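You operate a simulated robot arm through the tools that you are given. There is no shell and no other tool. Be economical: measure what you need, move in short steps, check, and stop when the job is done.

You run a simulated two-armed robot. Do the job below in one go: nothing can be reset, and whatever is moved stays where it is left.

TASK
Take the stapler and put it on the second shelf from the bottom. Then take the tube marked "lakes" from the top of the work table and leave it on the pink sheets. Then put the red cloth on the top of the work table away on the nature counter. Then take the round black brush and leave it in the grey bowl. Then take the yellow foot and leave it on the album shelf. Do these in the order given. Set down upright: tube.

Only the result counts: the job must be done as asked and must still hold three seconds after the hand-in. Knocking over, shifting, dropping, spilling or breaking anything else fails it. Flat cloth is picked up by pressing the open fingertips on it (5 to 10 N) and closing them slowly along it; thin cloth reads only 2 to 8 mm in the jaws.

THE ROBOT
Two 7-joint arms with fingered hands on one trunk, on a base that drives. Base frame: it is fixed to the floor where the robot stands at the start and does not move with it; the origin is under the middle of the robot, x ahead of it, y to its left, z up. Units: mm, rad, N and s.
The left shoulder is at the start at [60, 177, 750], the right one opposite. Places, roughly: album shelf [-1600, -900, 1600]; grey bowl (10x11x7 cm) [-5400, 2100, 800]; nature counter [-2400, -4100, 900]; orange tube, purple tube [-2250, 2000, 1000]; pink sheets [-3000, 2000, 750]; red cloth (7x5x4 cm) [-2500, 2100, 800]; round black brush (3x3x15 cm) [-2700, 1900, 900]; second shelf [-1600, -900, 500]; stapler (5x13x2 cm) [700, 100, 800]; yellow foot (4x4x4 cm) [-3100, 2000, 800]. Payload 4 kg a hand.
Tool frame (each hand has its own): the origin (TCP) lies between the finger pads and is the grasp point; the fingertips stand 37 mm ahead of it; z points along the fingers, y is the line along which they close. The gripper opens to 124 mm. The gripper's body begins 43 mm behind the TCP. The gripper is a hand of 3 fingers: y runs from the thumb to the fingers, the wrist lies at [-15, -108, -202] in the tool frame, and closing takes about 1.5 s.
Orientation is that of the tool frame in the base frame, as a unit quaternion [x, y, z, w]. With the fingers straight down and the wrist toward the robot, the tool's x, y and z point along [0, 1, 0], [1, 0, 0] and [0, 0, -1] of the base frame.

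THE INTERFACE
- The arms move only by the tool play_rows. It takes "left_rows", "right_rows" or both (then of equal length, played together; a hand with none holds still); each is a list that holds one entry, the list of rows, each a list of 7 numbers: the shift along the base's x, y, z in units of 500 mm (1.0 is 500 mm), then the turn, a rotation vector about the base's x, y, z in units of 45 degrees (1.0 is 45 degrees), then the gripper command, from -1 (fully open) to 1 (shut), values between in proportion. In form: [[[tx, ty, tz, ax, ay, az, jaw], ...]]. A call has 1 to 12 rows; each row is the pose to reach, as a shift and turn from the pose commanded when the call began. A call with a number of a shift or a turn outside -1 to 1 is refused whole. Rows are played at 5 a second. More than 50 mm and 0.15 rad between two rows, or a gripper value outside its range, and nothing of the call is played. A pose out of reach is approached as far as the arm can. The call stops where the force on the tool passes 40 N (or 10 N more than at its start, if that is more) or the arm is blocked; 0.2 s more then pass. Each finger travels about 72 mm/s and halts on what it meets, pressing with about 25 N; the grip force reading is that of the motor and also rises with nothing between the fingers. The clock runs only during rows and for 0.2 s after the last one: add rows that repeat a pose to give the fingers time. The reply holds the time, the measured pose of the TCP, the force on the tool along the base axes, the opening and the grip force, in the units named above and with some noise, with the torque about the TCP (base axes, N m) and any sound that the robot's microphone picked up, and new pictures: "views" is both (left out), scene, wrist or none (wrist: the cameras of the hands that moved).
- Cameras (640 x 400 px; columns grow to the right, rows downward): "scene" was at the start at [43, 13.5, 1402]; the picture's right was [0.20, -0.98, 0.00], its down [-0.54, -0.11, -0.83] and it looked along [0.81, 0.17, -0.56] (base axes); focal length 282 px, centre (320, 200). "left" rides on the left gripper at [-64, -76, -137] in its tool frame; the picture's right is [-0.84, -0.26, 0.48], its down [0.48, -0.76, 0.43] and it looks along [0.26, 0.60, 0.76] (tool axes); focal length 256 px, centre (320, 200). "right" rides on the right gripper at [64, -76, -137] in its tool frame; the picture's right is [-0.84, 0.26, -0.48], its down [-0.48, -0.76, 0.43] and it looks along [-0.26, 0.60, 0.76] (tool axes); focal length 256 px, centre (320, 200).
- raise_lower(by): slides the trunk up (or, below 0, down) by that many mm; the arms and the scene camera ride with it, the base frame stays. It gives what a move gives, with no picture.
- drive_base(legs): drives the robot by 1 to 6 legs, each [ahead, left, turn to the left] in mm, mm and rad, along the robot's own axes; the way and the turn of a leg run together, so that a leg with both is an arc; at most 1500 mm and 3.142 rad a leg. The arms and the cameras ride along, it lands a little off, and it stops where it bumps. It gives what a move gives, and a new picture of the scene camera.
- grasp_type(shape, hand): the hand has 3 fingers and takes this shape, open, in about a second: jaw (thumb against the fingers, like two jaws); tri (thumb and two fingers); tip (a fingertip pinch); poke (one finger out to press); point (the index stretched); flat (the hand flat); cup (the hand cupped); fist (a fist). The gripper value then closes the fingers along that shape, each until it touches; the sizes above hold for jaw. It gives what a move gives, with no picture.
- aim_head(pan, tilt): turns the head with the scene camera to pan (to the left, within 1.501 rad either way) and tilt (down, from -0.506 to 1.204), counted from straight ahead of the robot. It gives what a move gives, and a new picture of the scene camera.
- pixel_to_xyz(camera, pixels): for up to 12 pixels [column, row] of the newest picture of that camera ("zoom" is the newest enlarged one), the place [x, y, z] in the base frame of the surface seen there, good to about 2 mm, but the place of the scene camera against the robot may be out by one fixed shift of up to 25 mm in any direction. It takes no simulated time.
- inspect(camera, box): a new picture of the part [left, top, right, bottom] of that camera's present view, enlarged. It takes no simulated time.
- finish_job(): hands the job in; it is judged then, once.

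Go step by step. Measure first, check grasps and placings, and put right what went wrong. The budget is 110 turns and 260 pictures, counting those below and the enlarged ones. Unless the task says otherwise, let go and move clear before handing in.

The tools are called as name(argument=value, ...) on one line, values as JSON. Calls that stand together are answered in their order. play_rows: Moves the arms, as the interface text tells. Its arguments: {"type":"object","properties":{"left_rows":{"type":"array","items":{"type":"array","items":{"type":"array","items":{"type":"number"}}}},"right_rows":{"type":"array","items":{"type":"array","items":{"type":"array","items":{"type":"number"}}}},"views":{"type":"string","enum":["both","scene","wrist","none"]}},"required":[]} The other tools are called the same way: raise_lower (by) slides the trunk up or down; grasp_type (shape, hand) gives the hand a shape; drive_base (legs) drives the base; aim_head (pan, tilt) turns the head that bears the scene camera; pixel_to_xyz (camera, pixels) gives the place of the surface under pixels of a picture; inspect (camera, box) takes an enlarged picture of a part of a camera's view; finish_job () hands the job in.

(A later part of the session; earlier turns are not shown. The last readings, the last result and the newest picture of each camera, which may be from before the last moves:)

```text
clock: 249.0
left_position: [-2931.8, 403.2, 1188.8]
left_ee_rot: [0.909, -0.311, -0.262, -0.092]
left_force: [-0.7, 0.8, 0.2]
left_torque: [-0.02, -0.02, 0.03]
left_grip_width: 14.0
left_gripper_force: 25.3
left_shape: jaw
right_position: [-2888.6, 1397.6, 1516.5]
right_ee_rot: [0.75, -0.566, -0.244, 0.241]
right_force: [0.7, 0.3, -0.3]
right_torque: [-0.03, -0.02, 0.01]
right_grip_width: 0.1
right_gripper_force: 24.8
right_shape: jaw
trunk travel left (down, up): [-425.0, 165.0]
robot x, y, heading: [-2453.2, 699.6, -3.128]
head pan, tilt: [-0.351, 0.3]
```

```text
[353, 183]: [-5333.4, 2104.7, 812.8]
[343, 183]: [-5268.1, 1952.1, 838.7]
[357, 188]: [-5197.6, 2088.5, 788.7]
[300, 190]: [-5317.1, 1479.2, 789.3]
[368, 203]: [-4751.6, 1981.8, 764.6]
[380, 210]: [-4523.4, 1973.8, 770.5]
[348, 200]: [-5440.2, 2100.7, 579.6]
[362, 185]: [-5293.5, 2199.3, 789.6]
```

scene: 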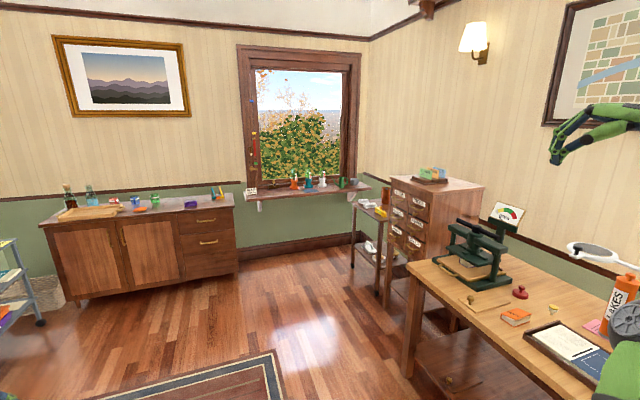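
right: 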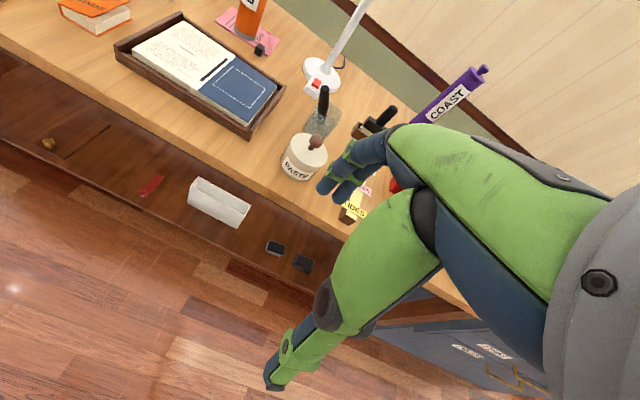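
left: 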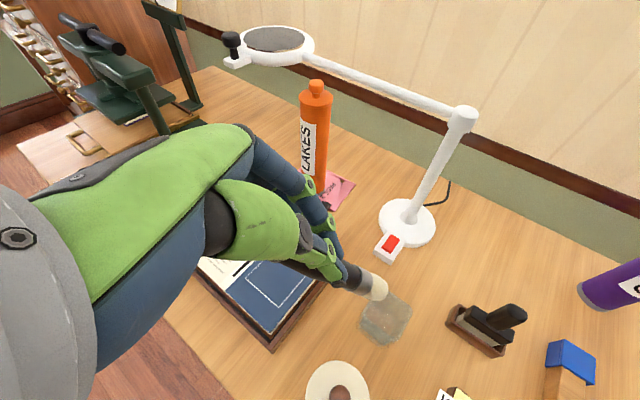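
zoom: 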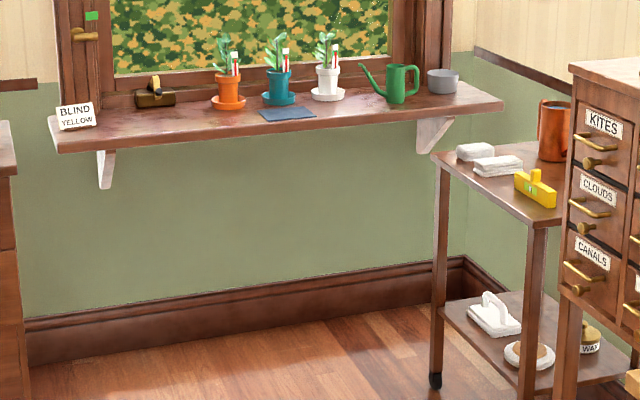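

The grey bowl is at the right end of the windowsill, ≈(-5385,2125), with a stand close by. I tuck the left hand toward the middle and drive round to a spot south of the stand, but stop short to check.

play_rows(left_rows=[[[-0.032, 0.074, 0, 0, 0, 0, 1], [-0.064, 0.148, 0, 0, 0, 0, 1], [-0.096, 0.222, 0, 0, 0, 0, 1], [-0.128, 0.296, 0, 0, 0, 0, 1], [-0.16, 0.37, 0, 0, 0, 0, 1]]], views="none")

drive_base(legs=[[1500, -150, 0], [0, 0, -1.205], [650, 500, 0]])

aim_head(pan=0.1, tilt=0.5)

```text
clock: 250.2
left_position: [-3010.8, 585.8, 1188.7]
left_ee_rot: [0.909, -0.311, -0.263, -0.093]
left_force: [-0.3, -0.8, -1.0]
left_torque: [-0.02, -0.02, 0.0]
left_grip_width: 14.0
left_gripper_force: 25.1
left_shape: jaw
right_position: [-2891.2, 1397.6, 1515.0]
right_ee_rot: [0.75, -0.566, -0.244, 0.241]
right_force: [-1.2, 0.9, -0.2]
right_torque: [-0.02, -0.01, 0.01]
right_grip_width: 0.2
right_gripper_force: 24.9
right_shape: jaw
trunk travel left (down, up): [-425.0, 165.0]
robot x, y, heading: [-2452.1, 699.0, -3.127]
head pan, tilt: [-0.351, 0.3]
```

```text
refused: leg 1 is longer than a leg can be; nothing moved
```

```text
clock: 251.1
left_position: [-3009.1, 585.0, 1188.5]
left_ee_rot: [0.909, -0.311, -0.263, -0.094]
left_force: [-0.3, -0.4, 0.4]
left_torque: [-0.01, -0.02, -0.01]
left_grip_width: 14.0
left_gripper_force: 24.8
left_shape: jaw
right_position: [-2889.8, 1396.6, 1515.3]
right_ee_rot: [0.75, -0.565, -0.243, 0.242]
right_force: [0.4, 0.7, -0.2]
right_torque: [0.0, 0.0, -0.01]
right_grip_width: 0.2
right_gripper_force: 24.8
right_shape: jaw
trunk travel left (down, up): [-425.0, 165.0]
robot x, y, heading: [-2452.2, 698.3, -3.126]
head pan, tilt: [0.099, 0.499]
```

scene: 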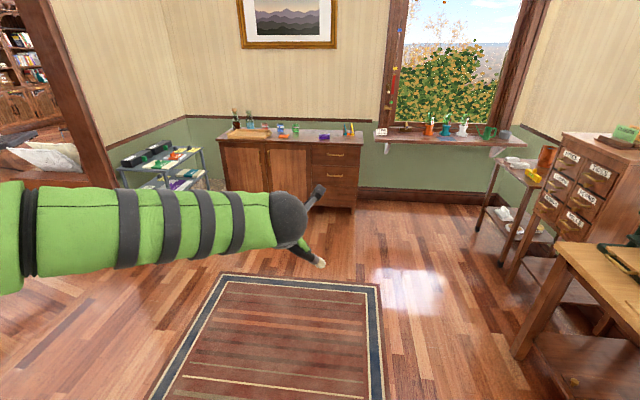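

The leg was slightly too long; I repeat it with shorter legs.

drive_base(legs=[[1490, -100, 0], [0, 0, -1.205], [680, 500, 0]])

pixel_to_xyz(camera="scene", pixels=[[320, 200]])

```text
clock: 265.5
left_position: [-4973.5, 1654.7, 1188.3]
left_ee_rot: [-0.584, 0.763, 0.167, 0.222]
left_force: [0.2, 0.3, -0.1]
left_torque: [0.0, -0.01, 0.02]
left_grip_width: 14.1
left_gripper_force: 24.7
left_shape: jaw
right_position: [-4177.0, 1857.6, 1515.8]
right_ee_rot: [-0.311, 0.887, 0.336, -0.067]
right_force: [0.0, 0.0, 0.3]
right_torque: [0.0, -0.03, 0.02]
right_grip_width: 0.0
right_gripper_force: 24.7
right_shape: jaw
trunk travel left (down, up): [-425.0, 165.0]
robot x, y, heading: [-4653.2, 1182.7, 1.982]
head pan, tilt: [0.099, 0.499]
```

scene: 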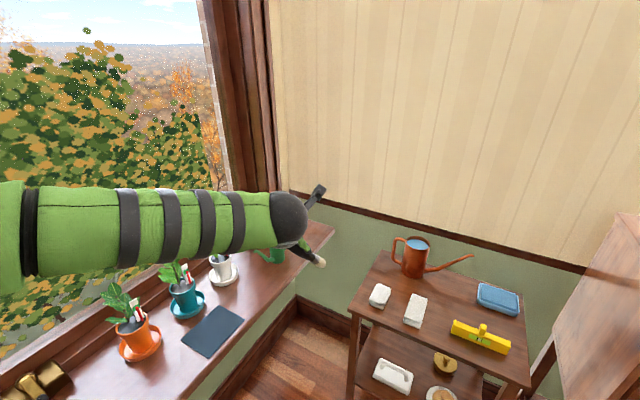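

```text
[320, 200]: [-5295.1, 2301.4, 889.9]
```

The bowl is hidden behind the arm; I look with the left wrist camera and measure stand and sill.

inspect(camera="left", box=[0, 0, 640, 400])

pixel_to_xyz(camera="scene", pixels=[[330, 232], [300, 280], [350, 315], [390, 255], [415, 240], [372, 395], [310, 250], [525, 385], [240, 320]])

```text
1.00 times, centred on (320, 200) of left (not enlarged: the box is as wide or as high as the picture)
```

zoom: 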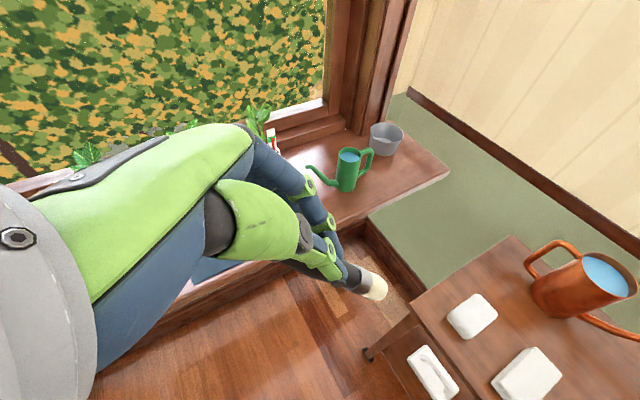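

```text
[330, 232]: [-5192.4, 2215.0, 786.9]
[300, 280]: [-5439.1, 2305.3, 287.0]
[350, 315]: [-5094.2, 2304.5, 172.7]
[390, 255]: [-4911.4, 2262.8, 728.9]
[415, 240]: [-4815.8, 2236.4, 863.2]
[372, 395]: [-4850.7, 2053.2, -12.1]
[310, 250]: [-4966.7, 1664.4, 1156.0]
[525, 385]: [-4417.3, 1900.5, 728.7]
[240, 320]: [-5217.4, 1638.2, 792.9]
```

The grey bowl is at (387,138) in the wrist picture, beside the green watering can. I measure it and the brush tip.

pixel_to_xyz(camera="zoom", pixels=[[370, 128], [403, 130], [388, 122], [386, 140], [384, 155], [376, 148], [400, 148], [350, 165], [368, 160], [380, 292], [374, 285], [345, 275]])

```text
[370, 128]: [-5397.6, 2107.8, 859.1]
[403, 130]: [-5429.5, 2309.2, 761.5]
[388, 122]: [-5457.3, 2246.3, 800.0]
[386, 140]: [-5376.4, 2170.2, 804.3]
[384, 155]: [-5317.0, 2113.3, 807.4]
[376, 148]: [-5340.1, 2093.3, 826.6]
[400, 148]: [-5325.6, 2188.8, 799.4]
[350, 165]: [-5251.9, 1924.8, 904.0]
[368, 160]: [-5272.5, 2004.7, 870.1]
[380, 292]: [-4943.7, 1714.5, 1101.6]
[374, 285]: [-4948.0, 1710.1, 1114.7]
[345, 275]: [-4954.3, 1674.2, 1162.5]
```

Bowl centre ≈(-5372,2150), rim ≈862, floor ≈804; brush tip is ~115 mm past the TCP. I drive the last stretch, keeping clear of the stand (front edge y≈1890).

drive_base(legs=[[362, 128, 0]])

play_rows(left_rows=[[[-0.06, 0.07, 0, 0, 0, 0, 1], [-0.12, 0.14, 0, 0, 0, 0, 1], [-0.18, 0.21, -0.02, 0, 0, 0, 1], [-0.24, 0.28, -0.04, 0, 0, 0, 1], [-0.28, 0.32, -0.1, 0, 0, 0, 1], [-0.28, 0.32, -0.1, 0, 0, 0, 1]]], views="both")

```text
clock: 267.9
left_position: [-5240.8, 1937.2, 1189.8]
left_ee_rot: [-0.586, 0.761, 0.168, 0.221]
left_force: [-0.4, -0.1, -0.8]
left_torque: [0.01, 0.02, -0.03]
left_grip_width: 14.1
left_gripper_force: 24.8
left_shape: jaw
right_position: [-4445.2, 2143.3, 1515.2]
right_ee_rot: [-0.312, 0.886, 0.336, -0.066]
right_force: [-0.6, -0.2, -0.3]
right_torque: [-0.02, 0.0, -0.03]
right_grip_width: 0.0
right_gripper_force: 24.8
right_shape: jaw
trunk travel left (down, up): [-425.0, 165.0]
robot x, y, heading: [-4920.3, 1468.8, 1.987]
head pan, tilt: [0.099, 0.499]
```

scene: 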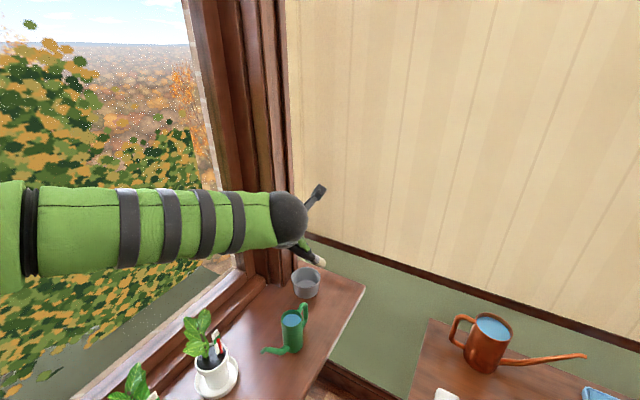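

```text
clock: 269.3
left_position: [-5374.7, 2096.9, 1140.8]
left_ee_rot: [-0.584, 0.763, 0.168, 0.223]
left_force: [22.4, -17.8, 2.2]
left_torque: [0.08, 0.28, 1.11]
left_grip_width: 12.8
left_gripper_force: 25.0
left_shape: jaw
right_position: [-4440.7, 2139.1, 1516.7]
right_ee_rot: [-0.312, 0.886, 0.338, -0.067]
right_force: [0.4, 1.0, 0.9]
right_torque: [-0.02, 0.0, 0.02]
right_grip_width: 0.0
right_gripper_force: 25.3
right_shape: jaw
trunk travel left (down, up): [-425.0, 165.0]
robot x, y, heading: [-4919.0, 1468.5, 1.984]
head pan, tilt: [0.099, 0.499]
```

scene: 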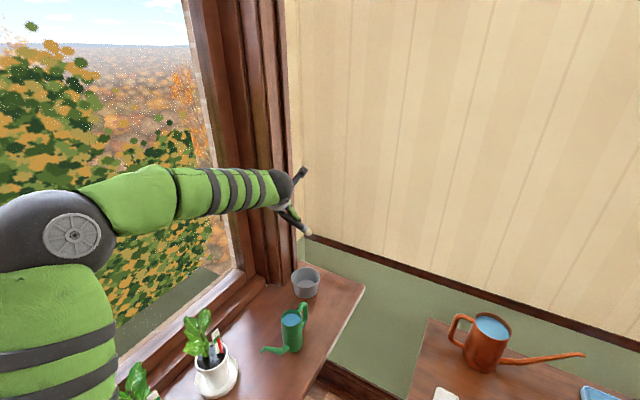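
left: 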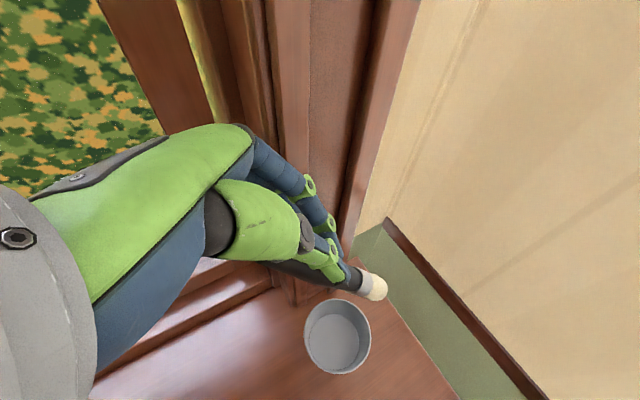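

The knuckles touch the window frame (22 N). I move 20 mm off it at once, and re-measure the bowl from this view.

play_rows(left_rows=[[[0.03, -0.02, 0, 0, 0, 0, 1], [0.05, -0.02, 0, 0, 0, 0, 1], [0.05, -0.02, 0, 0, 0, 0, 1]]], views="wrist")

pixel_to_xyz(camera="left", pixels=[[325, 345], [330, 335], [300, 340], [310, 320], [340, 300], [360, 330], [355, 360], [375, 285], [350, 275], [310, 230], [340, 330]])

```text
clock: 270.1
left_position: [-5356.2, 2087.1, 1139.4]
left_ee_rot: [-0.586, 0.761, 0.167, 0.222]
left_force: [0.3, -0.6, -0.7]
left_torque: [-0.02, 0.02, -0.01]
left_grip_width: 8.6
left_gripper_force: 25.3
left_shape: jaw
right_position: [-4444.5, 2141.3, 1515.7]
right_ee_rot: [-0.312, 0.886, 0.338, -0.067]
right_force: [0.6, -0.3, -0.5]
right_torque: [-0.02, 0.03, -0.04]
right_grip_width: 0.0
right_gripper_force: 25.3
right_shape: jaw
trunk travel left (down, up): [-425.0, 165.0]
robot x, y, heading: [-4916.7, 1468.0, 1.985]
head pan, tilt: [0.099, 0.499]
```

left: 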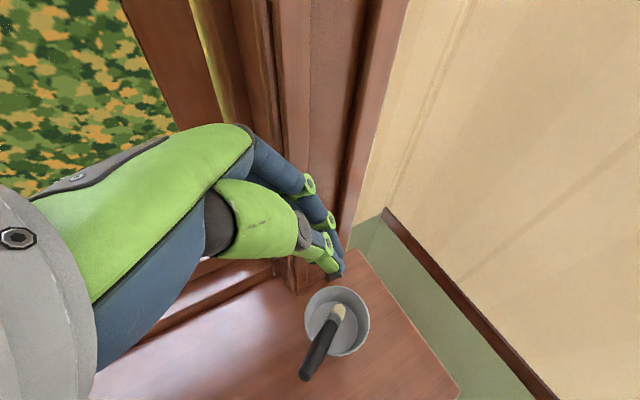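

```text
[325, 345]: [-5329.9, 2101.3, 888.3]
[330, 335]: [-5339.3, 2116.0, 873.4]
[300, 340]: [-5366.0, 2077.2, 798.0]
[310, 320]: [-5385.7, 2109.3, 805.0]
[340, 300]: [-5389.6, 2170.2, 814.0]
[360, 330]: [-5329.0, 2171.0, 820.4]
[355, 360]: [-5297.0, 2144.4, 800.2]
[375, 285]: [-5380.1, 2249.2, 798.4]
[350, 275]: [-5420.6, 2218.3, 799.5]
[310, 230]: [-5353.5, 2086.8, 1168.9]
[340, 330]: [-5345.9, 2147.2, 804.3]
```

The brush slipped from the grip and landed in the grey bowl, leaning over its near rim. I withdraw the hand upward and check it has settled.

play_rows(left_rows=[[[0.01, -0.04, 0.05, 0, 0, 0, 1], [0.03, -0.1, 0.1, 0, 0, 0, 1], [0.06, -0.18, 0.1, 0, 0, 0, 1], [0.1, -0.26, 0.1, 0, 0, 0, 1], [0.14, -0.33, 0.1, 0, 0, 0, 1]]], views="both")

inspect(camera="scene", box=[250, 230, 370, 330])

```text
clock: 271.3
left_position: [-5285.5, 1918.6, 1188.1]
left_ee_rot: [-0.586, 0.762, 0.167, 0.222]
left_force: [-1.1, 0.4, 0.0]
left_torque: [0.01, 0.03, -0.01]
left_grip_width: 8.3
left_gripper_force: 24.9
left_shape: jaw
right_position: [-4444.6, 2142.1, 1517.0]
right_ee_rot: [-0.312, 0.886, 0.336, -0.066]
right_force: [0.0, -0.2, 0.3]
right_torque: [-0.03, -0.01, -0.02]
right_grip_width: 0.1
right_gripper_force: 24.9
right_shape: jaw
trunk travel left (down, up): [-425.0, 165.0]
robot x, y, heading: [-4915.0, 1468.2, 1.988]
head pan, tilt: [0.099, 0.499]
```

scene: 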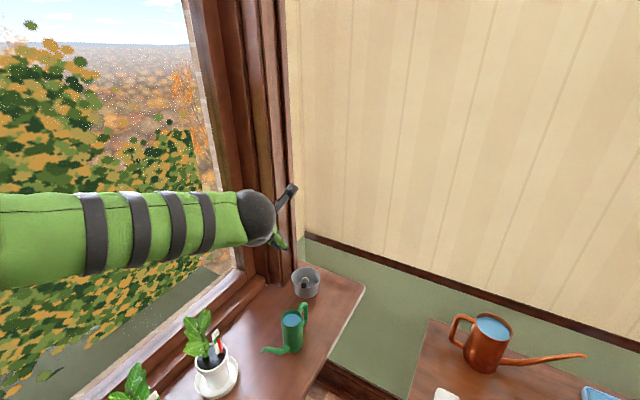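
left: 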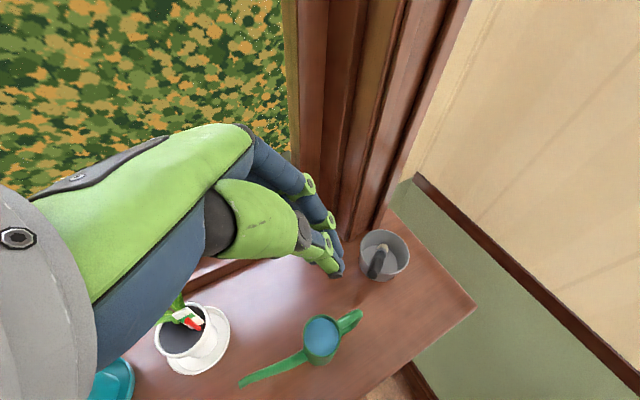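

```text
4.00 times, centred on (310, 280) of scene
```

zoom: 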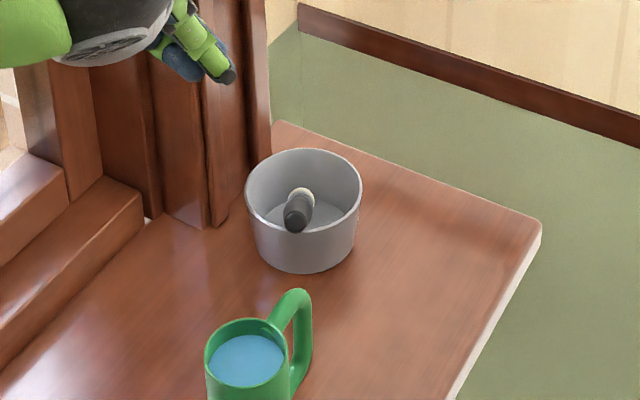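

The brush rests in the bowl. Now the yellow foot: I drive back toward the work table and turn the left hand straight down on the way.

drive_base(legs=[[-1042, -628, 0], [0, 0, -0.418], [0, -1045, 0], [250, 0, 0]])

play_rows(left_rows=[[[0, 0, 0, -0.04, 0.082, -0.141, -1], [0, 0, 0, -0.082, 0.165, -0.282, -1], [0, 0, 0, -0.122, 0.247, -0.422, -1], [0, 0, 0, -0.163, 0.33, -0.563, -1]]], views="none")

play_rows(left_rows=[[[0, 0, 0, -0.04, 0.082, -0.141, -1], [0, 0, 0, -0.082, 0.165, -0.282, -1], [0, 0, 0, -0.122, 0.247, -0.422, -1], [0, 0, 0, -0.163, 0.33, -0.563, -1], [0, 0, 0, -0.163, 0.33, -0.563, -1]]], views="both")

```text
clock: 285.2
left_position: [-3024.0, 1602.9, 1186.5]
left_ee_rot: [-0.432, 0.858, 0.122, 0.25]
left_force: [-0.1, 1.1, -0.6]
left_torque: [0.0, -0.03, 0.02]
left_grip_width: 8.6
left_gripper_force: 25.1
left_shape: jaw
right_position: [-2159.0, 1499.3, 1516.5]
right_ee_rot: [-0.14, 0.929, 0.343, -0.002]
right_force: [0.5, 0.5, -0.3]
right_torque: [0.0, -0.03, 0.0]
right_grip_width: 0.0
right_gripper_force: 25.5
right_shape: jaw
trunk travel left (down, up): [-425.0, 165.0]
robot x, y, heading: [-2850.7, 1049.0, 1.606]
head pan, tilt: [0.099, 0.499]
```

scene: 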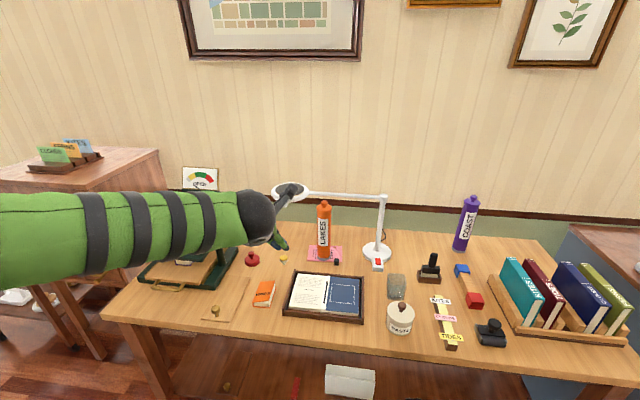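

```text
clock: 286.2
left_position: [-3024.3, 1602.5, 1188.1]
left_ee_rot: [-0.228, 0.963, 0.064, 0.13]
left_force: [-1.0, 0.0, -0.1]
left_torque: [0.0, -0.02, 0.0]
left_grip_width: 123.8
left_gripper_force: 0.0
left_shape: jaw
right_position: [-2159.9, 1496.8, 1515.7]
right_ee_rot: [-0.14, 0.929, 0.343, -0.002]
right_force: [0.1, 0.5, 0.3]
right_torque: [-0.01, 0.01, 0.03]
right_grip_width: 0.0
right_gripper_force: 24.6
right_shape: jaw
trunk travel left (down, up): [-425.0, 165.0]
robot x, y, heading: [-2852.3, 1047.0, 1.612]
head pan, tilt: [0.099, 0.499]
```

```text
clock: 287.4
left_position: [-3024.9, 1602.7, 1187.2]
left_ee_rot: [-0.011, 1.0, 0.002, 0.002]
left_force: [0.3, 0.3, 0.0]
left_torque: [0.02, -0.02, 0.01]
left_grip_width: 123.7
left_gripper_force: 0.1
left_shape: jaw
right_position: [-2159.5, 1497.2, 1516.2]
right_ee_rot: [-0.139, 0.929, 0.343, -0.002]
right_force: [-0.5, 0.0, -0.8]
right_torque: [-0.02, 0.02, -0.02]
right_grip_width: 0.3
right_gripper_force: 24.9
right_shape: jaw
trunk travel left (down, up): [-425.0, 165.0]
robot x, y, heading: [-2851.2, 1047.9, 1.605]
head pan, tilt: [0.099, 0.499]
```

scene: 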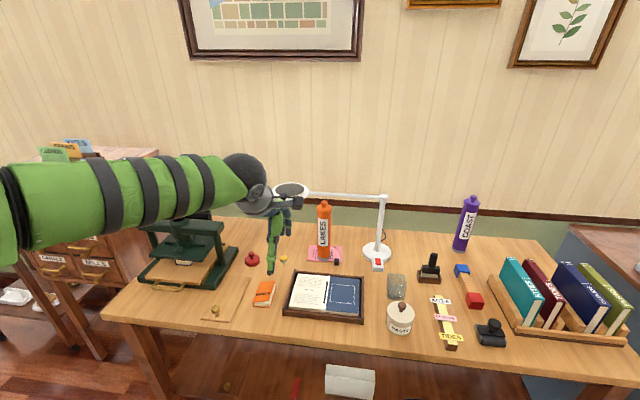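
left: 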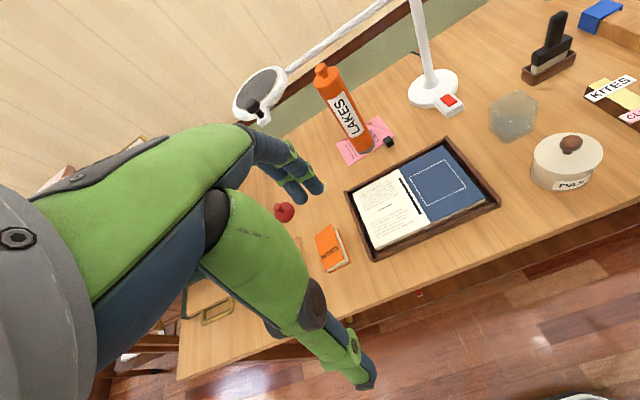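

Hand is straight down. I drive closer and bring the hand down in front of the lamp head, then look at the foot.

drive_base(legs=[[215, 26, -0.03]])

play_rows(left_rows=[[[-0.02, 0, -0.09, 0, 0, 0, -0.6], [-0.04, 0, -0.18, 0, 0, 0, -0.6], [-0.06, 0, -0.27, 0, 0, 0, -0.6], [-0.08, 0, -0.36, 0, 0, 0, -0.6], [-0.1, 0, -0.45, 0, 0, 0, -0.6], [-0.12, 0, -0.54, 0, 0, 0, -0.6], [-0.13, 0, -0.6, 0, 0, 0, -0.6], [-0.13, 0, -0.6, 0, 0, 0, -0.6]]], views="both")

```text
clock: 289.1
left_position: [-3033.4, 1820.5, 1186.0]
left_ee_rot: [0.006, 1.0, 0.002, 0.003]
left_force: [-0.1, 0.3, -0.3]
left_torque: [-0.01, -0.03, -0.01]
left_grip_width: 123.8
left_gripper_force: 0.0
left_shape: jaw
right_position: [-2173.6, 1685.1, 1515.7]
right_ee_rot: [-0.123, 0.931, 0.343, 0.005]
right_force: [-0.4, 0.8, 0.0]
right_torque: [-0.05, 0.01, 0.0]
right_grip_width: 0.1
right_gripper_force: 24.5
right_shape: jaw
trunk travel left (down, up): [-425.0, 165.0]
robot x, y, heading: [-2877.8, 1262.0, 1.568]
head pan, tilt: [0.099, 0.499]
```

scene: 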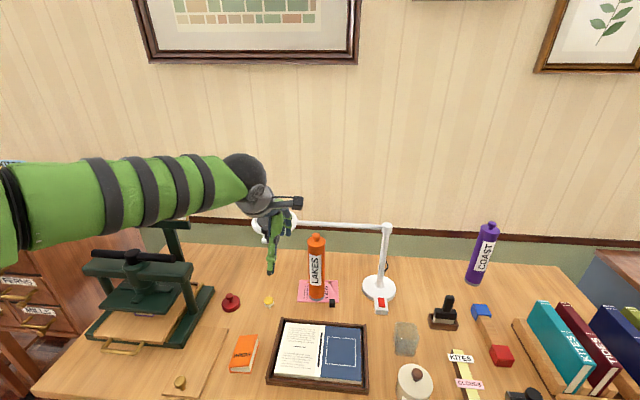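

```text
clock: 290.9
left_position: [-3098.5, 1820.9, 886.8]
left_ee_rot: [0.008, 1.0, 0.001, 0.003]
left_force: [1.2, 0.4, 0.4]
left_torque: [0.0, 0.05, 0.0]
left_grip_width: 99.5
left_gripper_force: 0.1
left_shape: jaw
right_position: [-2173.3, 1684.7, 1515.7]
right_ee_rot: [-0.123, 0.931, 0.344, 0.004]
right_force: [-0.2, 0.7, 0.0]
right_torque: [0.0, -0.02, -0.01]
right_grip_width: 0.3
right_gripper_force: 25.1
right_shape: jaw
trunk travel left (down, up): [-425.0, 165.0]
robot x, y, heading: [-2879.1, 1260.8, 1.573]
head pan, tilt: [0.099, 0.499]
```

scene: 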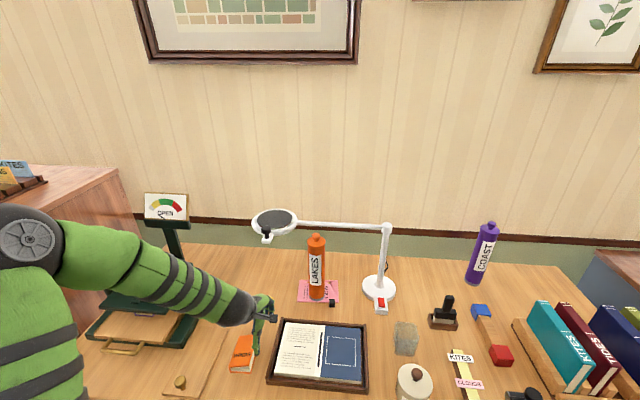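
left: 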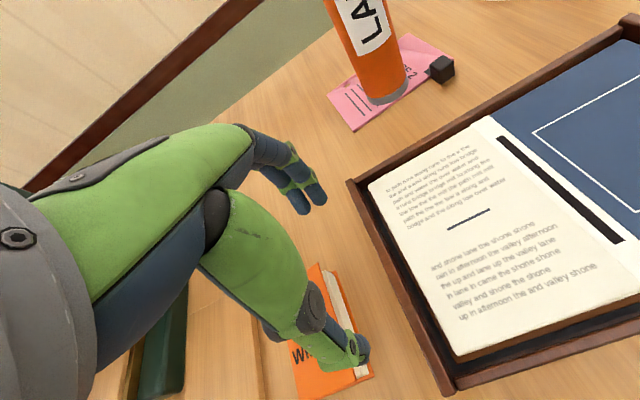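

Clear so far. I advance 80 mm under the lamp head and look for the foot between the fingers.

play_rows(left_rows=[[[-0.02, 0.06, -0.02, 0, 0, 0, -0.6], [-0.037, 0.12, -0.03, 0, 0, 0, -0.6], [-0.037, 0.16, -0.03, 0, 0, 0, -0.6], [-0.037, 0.16, -0.03, 0, 0, 0, -0.6]]], views="both")

inspect(camera="left", box=[200, 130, 400, 300])

```text
clock: 291.9
left_position: [-3118.2, 1901.1, 872.4]
left_ee_rot: [0.007, 1.0, 0.003, 0.003]
left_force: [-0.4, 0.2, 0.3]
left_torque: [0.02, 0.0, 0.02]
left_grip_width: 99.1
left_gripper_force: 0.1
left_shape: jaw
right_position: [-2173.6, 1685.9, 1515.2]
right_ee_rot: [-0.124, 0.931, 0.343, 0.004]
right_force: [0.4, 0.8, -0.2]
right_torque: [0.02, 0.02, -0.02]
right_grip_width: 0.1
right_gripper_force: 25.2
right_shape: jaw
trunk travel left (down, up): [-425.0, 165.0]
robot x, y, heading: [-2878.3, 1261.3, 1.569]
head pan, tilt: [0.099, 0.499]
```

scene: 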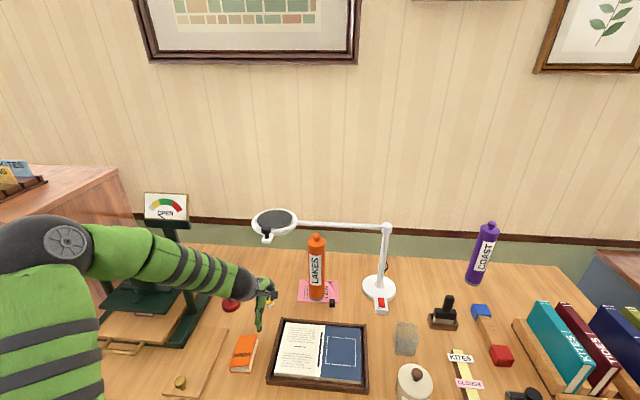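
left: 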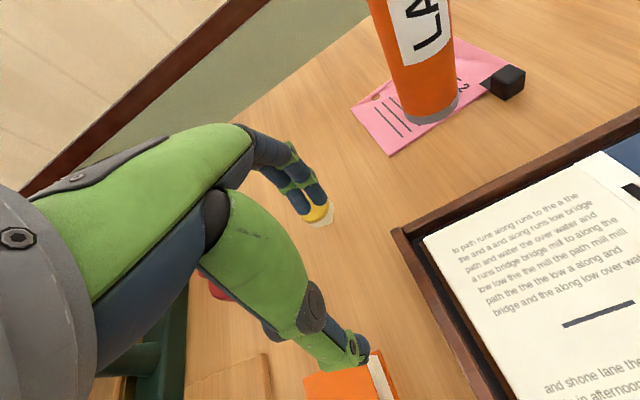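

```text
2.35 times, centred on (300, 215) of left
```

zoom: 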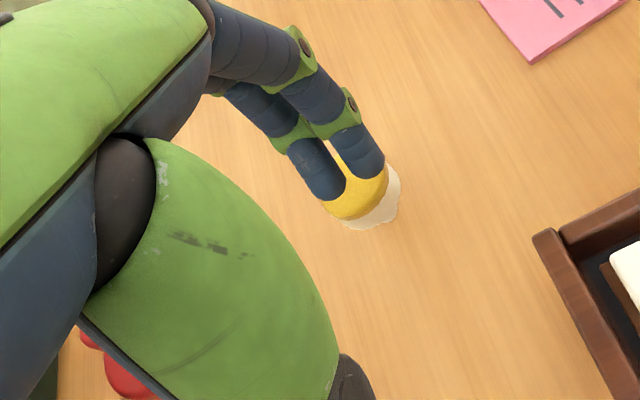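

The foot is under the two back fingers (yellow at (316,213)). I measure it.

pixel_to_xyz(camera="left", pixels=[[313, 216], [318, 213], [326, 207], [330, 213], [322, 226], [330, 222], [316, 219]])

```text
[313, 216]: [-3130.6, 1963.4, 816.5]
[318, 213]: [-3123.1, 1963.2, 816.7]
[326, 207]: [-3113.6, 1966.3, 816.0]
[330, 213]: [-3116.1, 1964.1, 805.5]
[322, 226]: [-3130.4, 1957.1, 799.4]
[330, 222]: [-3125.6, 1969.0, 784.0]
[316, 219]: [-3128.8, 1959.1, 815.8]
```

Disc centre ≈(-3127,1976), top 816. I move forward over it, then straight down to z≈824.

play_rows(left_rows=[[[-0.01, 0.06, 0, 0, 0, 0, -0.6], [-0.018, 0.12, 0, 0, 0, 0, -0.6], [-0.018, 0.15, 0, 0, 0, 0, -0.6], [-0.018, 0.15, -0.04, 0, 0, 0, -0.6], [-0.018, 0.15, -0.08, 0, 0, 0, -0.6], [-0.018, 0.15, -0.096, 0, 0, 0, -0.6], [-0.018, 0.15, -0.096, 0, 0, 0, -0.6]]], views="wrist")

```text
clock: 293.5
left_position: [-3127.2, 1974.9, 824.4]
left_ee_rot: [0.007, 1.0, 0.001, 0.003]
left_force: [0.5, 0.2, 0.3]
left_torque: [0.04, -0.01, -0.02]
left_grip_width: 99.5
left_gripper_force: 0.0
left_shape: jaw
right_position: [-2172.7, 1684.2, 1516.7]
right_ee_rot: [-0.123, 0.931, 0.344, 0.004]
right_force: [-0.6, -0.3, 0.3]
right_torque: [0.01, -0.03, -0.02]
right_grip_width: 0.1
right_gripper_force: 24.7
right_shape: jaw
trunk travel left (down, up): [-425.0, 165.0]
robot x, y, heading: [-2876.4, 1257.5, 1.571]
head pan, tilt: [0.099, 0.499]
```

left: 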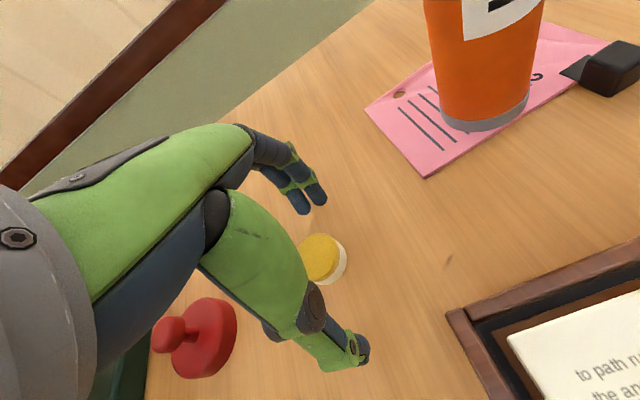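

The foot is between thumb and fingers. I close, lift 50 mm and come back out from under the lamp.

play_rows(left_rows=[[[0, 0, 0, 0, 0, 0, -0.2], [0, 0, 0, 0, 0, 0, 0.1], [0, 0, 0, 0, 0, 0, 0.4], [0, 0, 0, 0, 0, 0, 0.7], [0, 0, 0, 0, 0, 0, 1], [0, 0, 0, 0, 0, 0, 1], [0, 0, 0, 0, 0, 0, 1], [0, 0, 0, 0, 0, 0, 1]]], views="wrist")

play_rows(left_rows=[[[0, 0, 0.03, 0, 0, 0, 1], [0, 0, 0.1, 0, 0, 0, 1], [0, -0.08, 0.12, 0, 0, 0, 1], [0, -0.16, 0.12, 0, 0, 0, 1], [0, -0.24, 0.14, 0, 0, 0, 1], [0, -0.32, 0.18, 0, 0, 0, 1], [0, -0.36, 0.26, 0, 0, 0, 1], [0, -0.4, 0.34, 0, 0, 0, 1], [0, -0.42, 0.42, 0, 0, 0, 1], [0, -0.42, 0.5, 0, 0, 0, 1]]], views="both")

```text
clock: 295.3
left_position: [-3127.1, 1975.3, 825.0]
left_ee_rot: [0.007, 1.0, 0.002, 0.003]
left_force: [0.5, -0.4, 0.9]
left_torque: [0.01, 0.04, 0.03]
left_grip_width: 24.8
left_gripper_force: 25.1
left_shape: jaw
right_position: [-2173.3, 1684.6, 1515.8]
right_ee_rot: [-0.123, 0.931, 0.343, 0.005]
right_force: [-0.5, -0.6, -0.3]
right_torque: [-0.02, -0.02, 0.01]
right_grip_width: 0.0
right_gripper_force: 24.9
right_shape: jaw
trunk travel left (down, up): [-425.0, 165.0]
robot x, y, heading: [-2878.1, 1258.4, 1.569]
head pan, tilt: [0.099, 0.499]
```

left: 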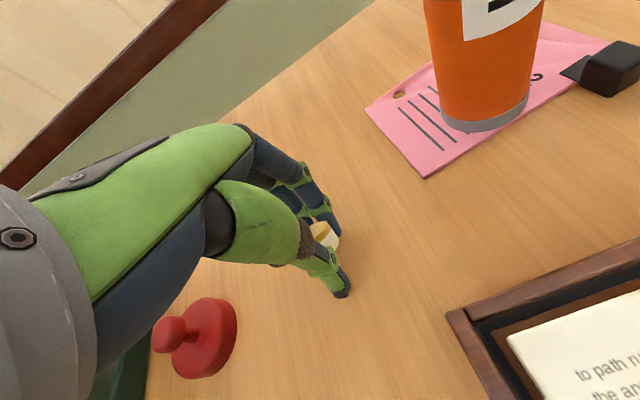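

```text
clock: 297.5
left_position: [-3126.1, 1763.6, 1070.9]
left_ee_rot: [0.007, 1.0, 0.002, 0.001]
left_force: [0.2, 0.6, 0.3]
left_torque: [0.02, -0.01, 0.02]
left_grip_width: 24.5
left_gripper_force: 25.2
left_shape: jaw
right_position: [-2173.3, 1683.9, 1516.9]
right_ee_rot: [-0.123, 0.931, 0.344, 0.004]
right_force: [-0.8, 0.2, 0.3]
right_torque: [0.0, -0.03, 0.01]
right_grip_width: 0.2
right_gripper_force: 25.0
right_shape: jaw
trunk travel left (down, up): [-425.0, 165.0]
robot x, y, heading: [-2879.2, 1258.9, 1.572]
head pan, tilt: [0.099, 0.499]
```

scene: 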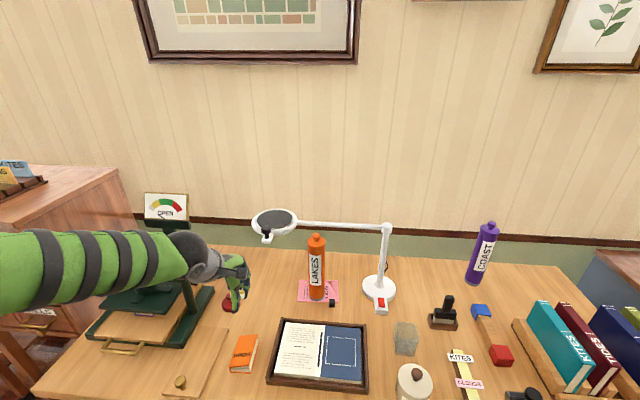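
left: 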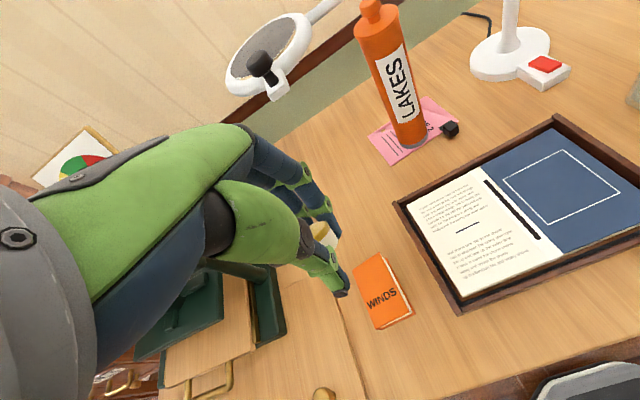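

The foot is held. I back off, raise the trunk fully, turn to the bookcase and look at the album shelf.

drive_base(legs=[[-700, 0, 0], [0, 0, -1.57], [0, 0, -1.57], [0, 1030, 0]])

raise_lower(by=165)

aim_head(pan=0.15, tilt=0.15)

```text
clock: 313.9
left_position: [-1570.9, 74.7, 1071.2]
left_ee_rot: [1.0, 0.001, -0.002, 0.001]
left_force: [0.1, 0.2, -0.1]
left_torque: [0.01, 0.02, 0.01]
left_grip_width: 21.6
left_gripper_force: 25.0
left_shape: jaw
right_position: [-2525.8, 136.7, 1516.4]
right_ee_rot: [0.93, 0.132, 0.0, 0.344]
right_force: [-0.7, 0.1, -1.3]
right_torque: [0.0, 0.03, -0.04]
right_grip_width: 0.0
right_gripper_force: 24.5
right_shape: jaw
trunk travel left (down, up): [-425.0, 165.0]
robot x, y, heading: [-1829.7, 572.6, -1.549]
head pan, tilt: [0.099, 0.499]
```

scene: 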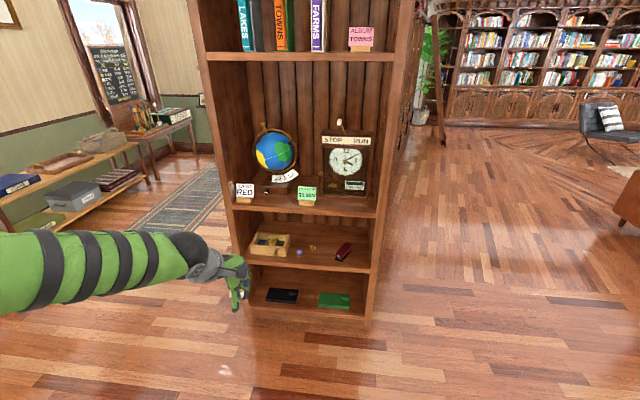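

```text
clock: 315.8
left_position: [-1572.3, 74.4, 1236.6]
left_ee_rot: [1.0, 0.001, -0.003, 0.002]
left_force: [0.0, -0.1, 0.1]
left_torque: [0.01, 0.0, -0.02]
left_grip_width: 21.6
left_gripper_force: 24.8
left_shape: jaw
right_position: [-2526.4, 136.4, 1680.2]
right_ee_rot: [0.93, 0.132, -0.001, 0.343]
right_force: [-1.0, 0.2, -0.4]
right_torque: [0.01, -0.01, -0.02]
right_grip_width: 0.3
right_gripper_force: 25.1
right_shape: jaw
trunk travel left (down, up): [-590.0, 0.0]
robot x, y, heading: [-1827.4, 572.1, -1.554]
head pan, tilt: [0.099, 0.499]
```

```text
clock: 316.6
left_position: [-1571.0, 73.6, 1235.6]
left_ee_rot: [1.0, 0.002, -0.003, 0.002]
left_force: [0.4, 0.0, -0.1]
left_torque: [0.0, 0.0, 0.01]
left_grip_width: 21.5
left_gripper_force: 25.3
left_shape: jaw
right_position: [-2526.2, 135.9, 1681.3]
right_ee_rot: [0.93, 0.132, -0.002, 0.343]
right_force: [0.3, 0.0, -0.2]
right_torque: [0.01, -0.02, 0.0]
right_grip_width: 0.0
right_gripper_force: 25.2
right_shape: jaw
trunk travel left (down, up): [-590.0, 0.0]
robot x, y, heading: [-1831.2, 571.4, -1.548]
head pan, tilt: [0.15, 0.15]
```

scene: 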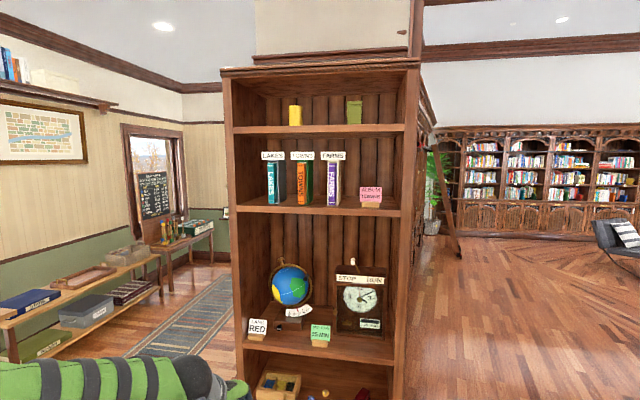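

The album shelf (albums and the "ALBUM TOWNS" card) is at rows 160–212. I measure it and zoom.

inspect(camera="scene", box=[225, 110, 425, 225])

pixel_to_xyz(camera="scene", pixels=[[250, 208], [250, 203], [318, 207], [349, 206], [371, 206], [371, 190], [390, 207], [256, 200], [300, 133], [333, 203], [347, 200], [272, 200]])

inspect(camera="left", box=[250, 180, 400, 300])

```text
3.20 times, centred on (325, 168) of scene
```

zoom: 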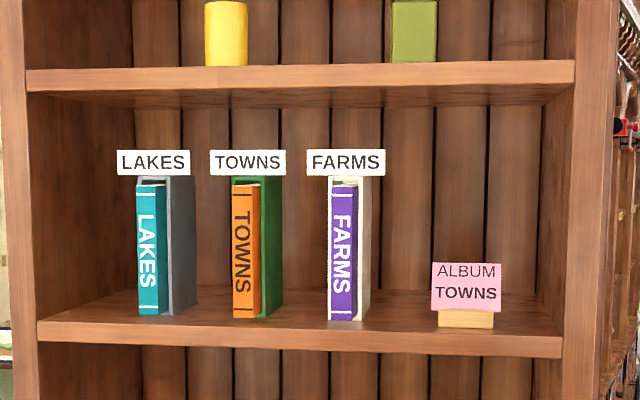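

```text
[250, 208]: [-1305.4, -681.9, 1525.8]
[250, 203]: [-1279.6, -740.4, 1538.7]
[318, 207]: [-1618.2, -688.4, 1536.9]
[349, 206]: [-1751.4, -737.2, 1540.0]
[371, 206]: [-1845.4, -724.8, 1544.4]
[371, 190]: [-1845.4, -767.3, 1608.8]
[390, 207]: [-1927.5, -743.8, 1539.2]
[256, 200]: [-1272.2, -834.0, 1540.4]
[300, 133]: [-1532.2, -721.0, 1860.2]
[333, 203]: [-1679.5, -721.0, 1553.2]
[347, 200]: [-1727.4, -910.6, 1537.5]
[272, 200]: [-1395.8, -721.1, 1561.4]
```

```text
3.33 times, centred on (325, 240) of left
```

zoom: 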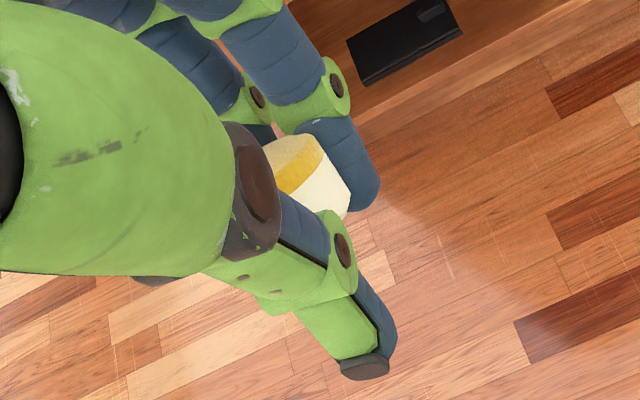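

Album shelf top ≈1548; I choose the free left end (x≈-1276…-1386). I raise and pitch the left hand 35° forward, then drive in front of that spot.

play_rows(left_rows=[[[0, 0, 0.08, -0.078, 0, 0, 1], [0, 0, 0.16, -0.156, 0, 0, 1], [0, 0, 0.24, -0.233, 0, 0, 1], [0, 0, 0.32, -0.311, 0, 0, 1], [0, 0, 0.4, -0.389, 0, 0, 1], [0, 0, 0.48, -0.467, 0, 0, 1], [0, 0, 0.56, -0.545, 0, 0, 1], [0, 0, 0.64, -0.622, 0, 0, 1], [0, 0, 0.72, -0.7, 0, 0, 1], [0, 0, 0.78, -0.778, 0, 0, 1]]], views="none")

drive_base(legs=[[0, 240, -0.022], [600, 0, 0]])

inspect(camera="left", box=[0, 0, 640, 400])

```text
clock: 318.9
left_position: [-1570.7, 75.6, 1627.0]
left_ee_rot: [0.953, 0.001, -0.002, 0.304]
left_force: [-0.4, 0.8, 0.1]
left_torque: [-0.02, -0.02, -0.01]
left_grip_width: 21.2
left_gripper_force: 24.8
left_shape: jaw
right_position: [-2526.2, 137.1, 1680.8]
right_ee_rot: [0.93, 0.131, -0.001, 0.344]
right_force: [-1.0, 0.0, 0.2]
right_torque: [0.03, 0.0, 0.02]
right_grip_width: 0.0
right_gripper_force: 25.4
right_shape: jaw
trunk travel left (down, up): [-590.0, 0.0]
robot x, y, heading: [-1829.0, 578.1, -1.553]
head pan, tilt: [0.15, 0.15]
```

```text
clock: 323.6
left_position: [-1331.3, -514.7, 1625.3]
left_ee_rot: [0.953, -0.001, -0.003, 0.302]
left_force: [0.0, 0.0, 0.5]
left_torque: [0.02, 0.0, 0.0]
left_grip_width: 21.0
left_gripper_force: 24.9
left_shape: jaw
right_position: [-2286.6, -449.7, 1679.9]
right_ee_rot: [0.931, 0.129, -0.002, 0.343]
right_force: [0.6, 0.1, 0.0]
right_torque: [0.02, -0.04, -0.02]
right_grip_width: 0.0
right_gripper_force: 25.6
right_shape: jaw
trunk travel left (down, up): [-590.0, 0.0]
robot x, y, heading: [-1589.2, -13.7, -1.552]
head pan, tilt: [0.15, 0.15]
```

scene: 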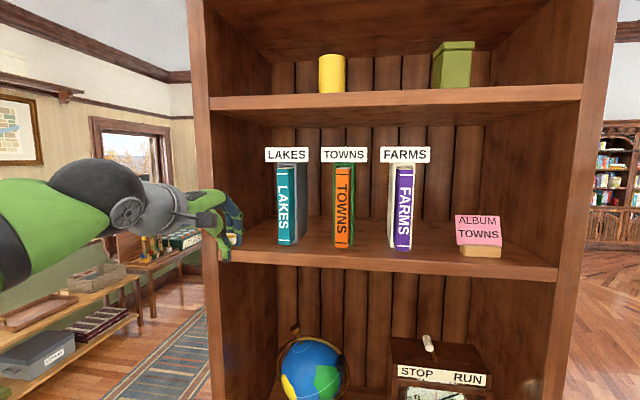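

```text
1.00 times, centred on (320, 200) of left (not enlarged: the box is as wide or as high as the picture)
```

zoom: 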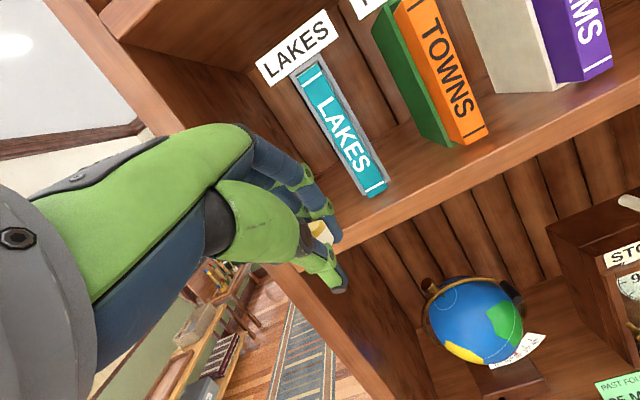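

I measure the free end, LAKES album and shelf edge in the wrist picture.

pixel_to_xyz(camera="zoom", pixels=[[370, 192], [360, 205], [385, 187], [345, 180], [340, 235], [315, 175], [240, 115], [200, 90], [420, 185], [440, 160], [410, 150], [318, 232]])

pixel_to_xyz(camera="scene", pixels=[[280, 245], [250, 250], [308, 240], [317, 245], [225, 200], [260, 243], [369, 245], [389, 245], [352, 245]])

```text
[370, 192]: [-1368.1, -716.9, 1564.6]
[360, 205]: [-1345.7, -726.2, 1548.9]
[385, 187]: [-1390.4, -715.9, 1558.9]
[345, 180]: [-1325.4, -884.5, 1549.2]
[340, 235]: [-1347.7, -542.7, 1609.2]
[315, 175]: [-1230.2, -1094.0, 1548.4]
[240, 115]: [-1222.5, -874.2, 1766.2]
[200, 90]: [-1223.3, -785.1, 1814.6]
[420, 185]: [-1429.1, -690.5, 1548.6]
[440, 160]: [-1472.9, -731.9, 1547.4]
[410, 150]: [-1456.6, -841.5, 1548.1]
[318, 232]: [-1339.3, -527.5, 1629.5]
```

```text
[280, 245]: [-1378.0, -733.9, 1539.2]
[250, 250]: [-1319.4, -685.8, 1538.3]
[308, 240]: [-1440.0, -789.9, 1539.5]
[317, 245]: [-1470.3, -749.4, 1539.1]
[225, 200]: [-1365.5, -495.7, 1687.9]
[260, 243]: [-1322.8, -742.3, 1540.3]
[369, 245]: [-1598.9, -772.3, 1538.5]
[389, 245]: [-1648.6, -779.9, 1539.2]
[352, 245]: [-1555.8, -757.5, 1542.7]
```

The free bay is x -1223…-1362, shelf z 1548.6. I shift to its middle and drive the hand in above the shelf.

drive_base(legs=[[0, 36, 0], [232, 0, 0]])

play_rows(left_rows=[[[0, 0, -0.02, 0, 0, 0, 1], [0, 0, -0.04, 0, 0, 0, 1], [0, 0, -0.05, 0, 0, 0, 1], [0, 0, -0.05, 0, 0, 0, 1]]], views="both")

```text
clock: 325.7
left_position: [-1293.8, -742.2, 1624.6]
left_ee_rot: [0.953, -0.001, -0.003, 0.303]
left_force: [0.6, 0.1, 0.5]
left_torque: [-0.01, 0.0, 0.02]
left_grip_width: 21.1
left_gripper_force: 25.5
left_shape: jaw
right_position: [-2247.1, -674.2, 1680.0]
right_ee_rot: [0.931, 0.128, -0.003, 0.343]
right_force: [0.0, 0.0, -1.0]
right_torque: [0.01, 0.01, 0.0]
right_grip_width: 0.2
right_gripper_force: 25.1
right_shape: jaw
trunk travel left (down, up): [-590.0, 0.0]
robot x, y, heading: [-1547.5, -236.5, -1.557]
head pan, tilt: [0.15, 0.15]
```

scene: 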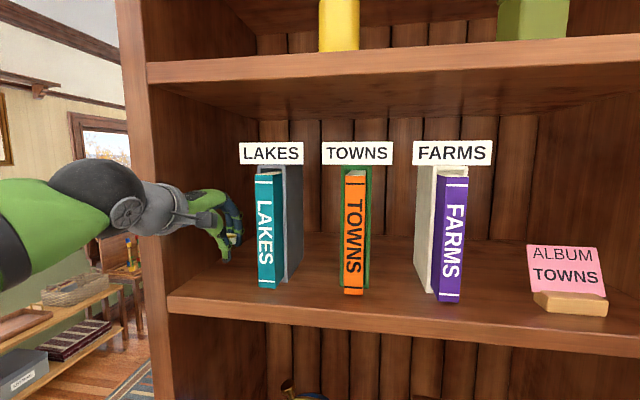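

```text
clock: 326.7
left_position: [-1293.4, -739.7, 1601.0]
left_ee_rot: [0.953, -0.001, -0.003, 0.303]
left_force: [0.1, 0.1, -0.9]
left_torque: [-0.03, -0.01, 0.03]
left_grip_width: 21.3
left_gripper_force: 25.1
left_shape: jaw
right_position: [-2247.9, -672.2, 1680.7]
right_ee_rot: [0.93, 0.129, -0.002, 0.344]
right_force: [0.0, 0.4, 0.3]
right_torque: [0.0, -0.01, 0.02]
right_grip_width: 0.0
right_gripper_force: 24.8
right_shape: jaw
trunk travel left (down, up): [-590.0, 0.0]
robot x, y, heading: [-1547.2, -239.7, -1.56]
head pan, tilt: [0.15, 0.15]
```

scene: 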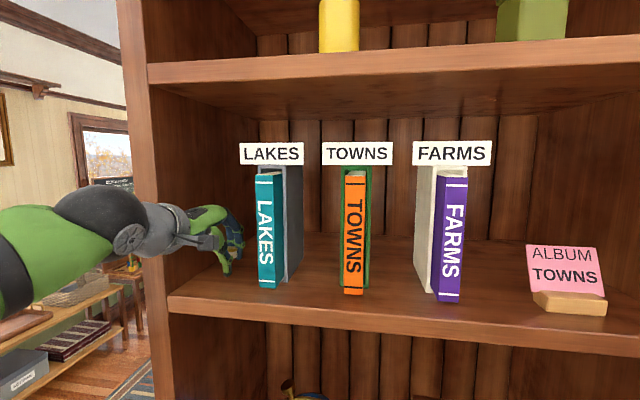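
left: 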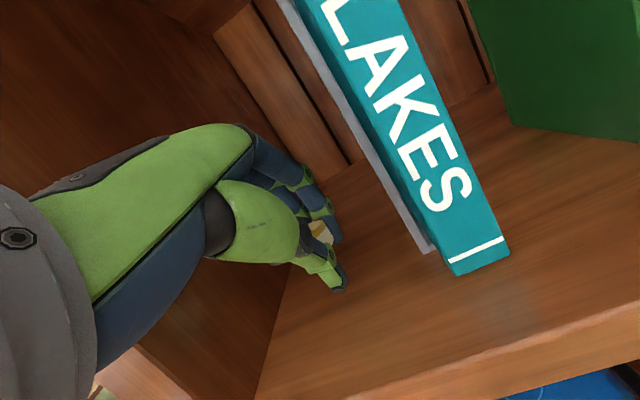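

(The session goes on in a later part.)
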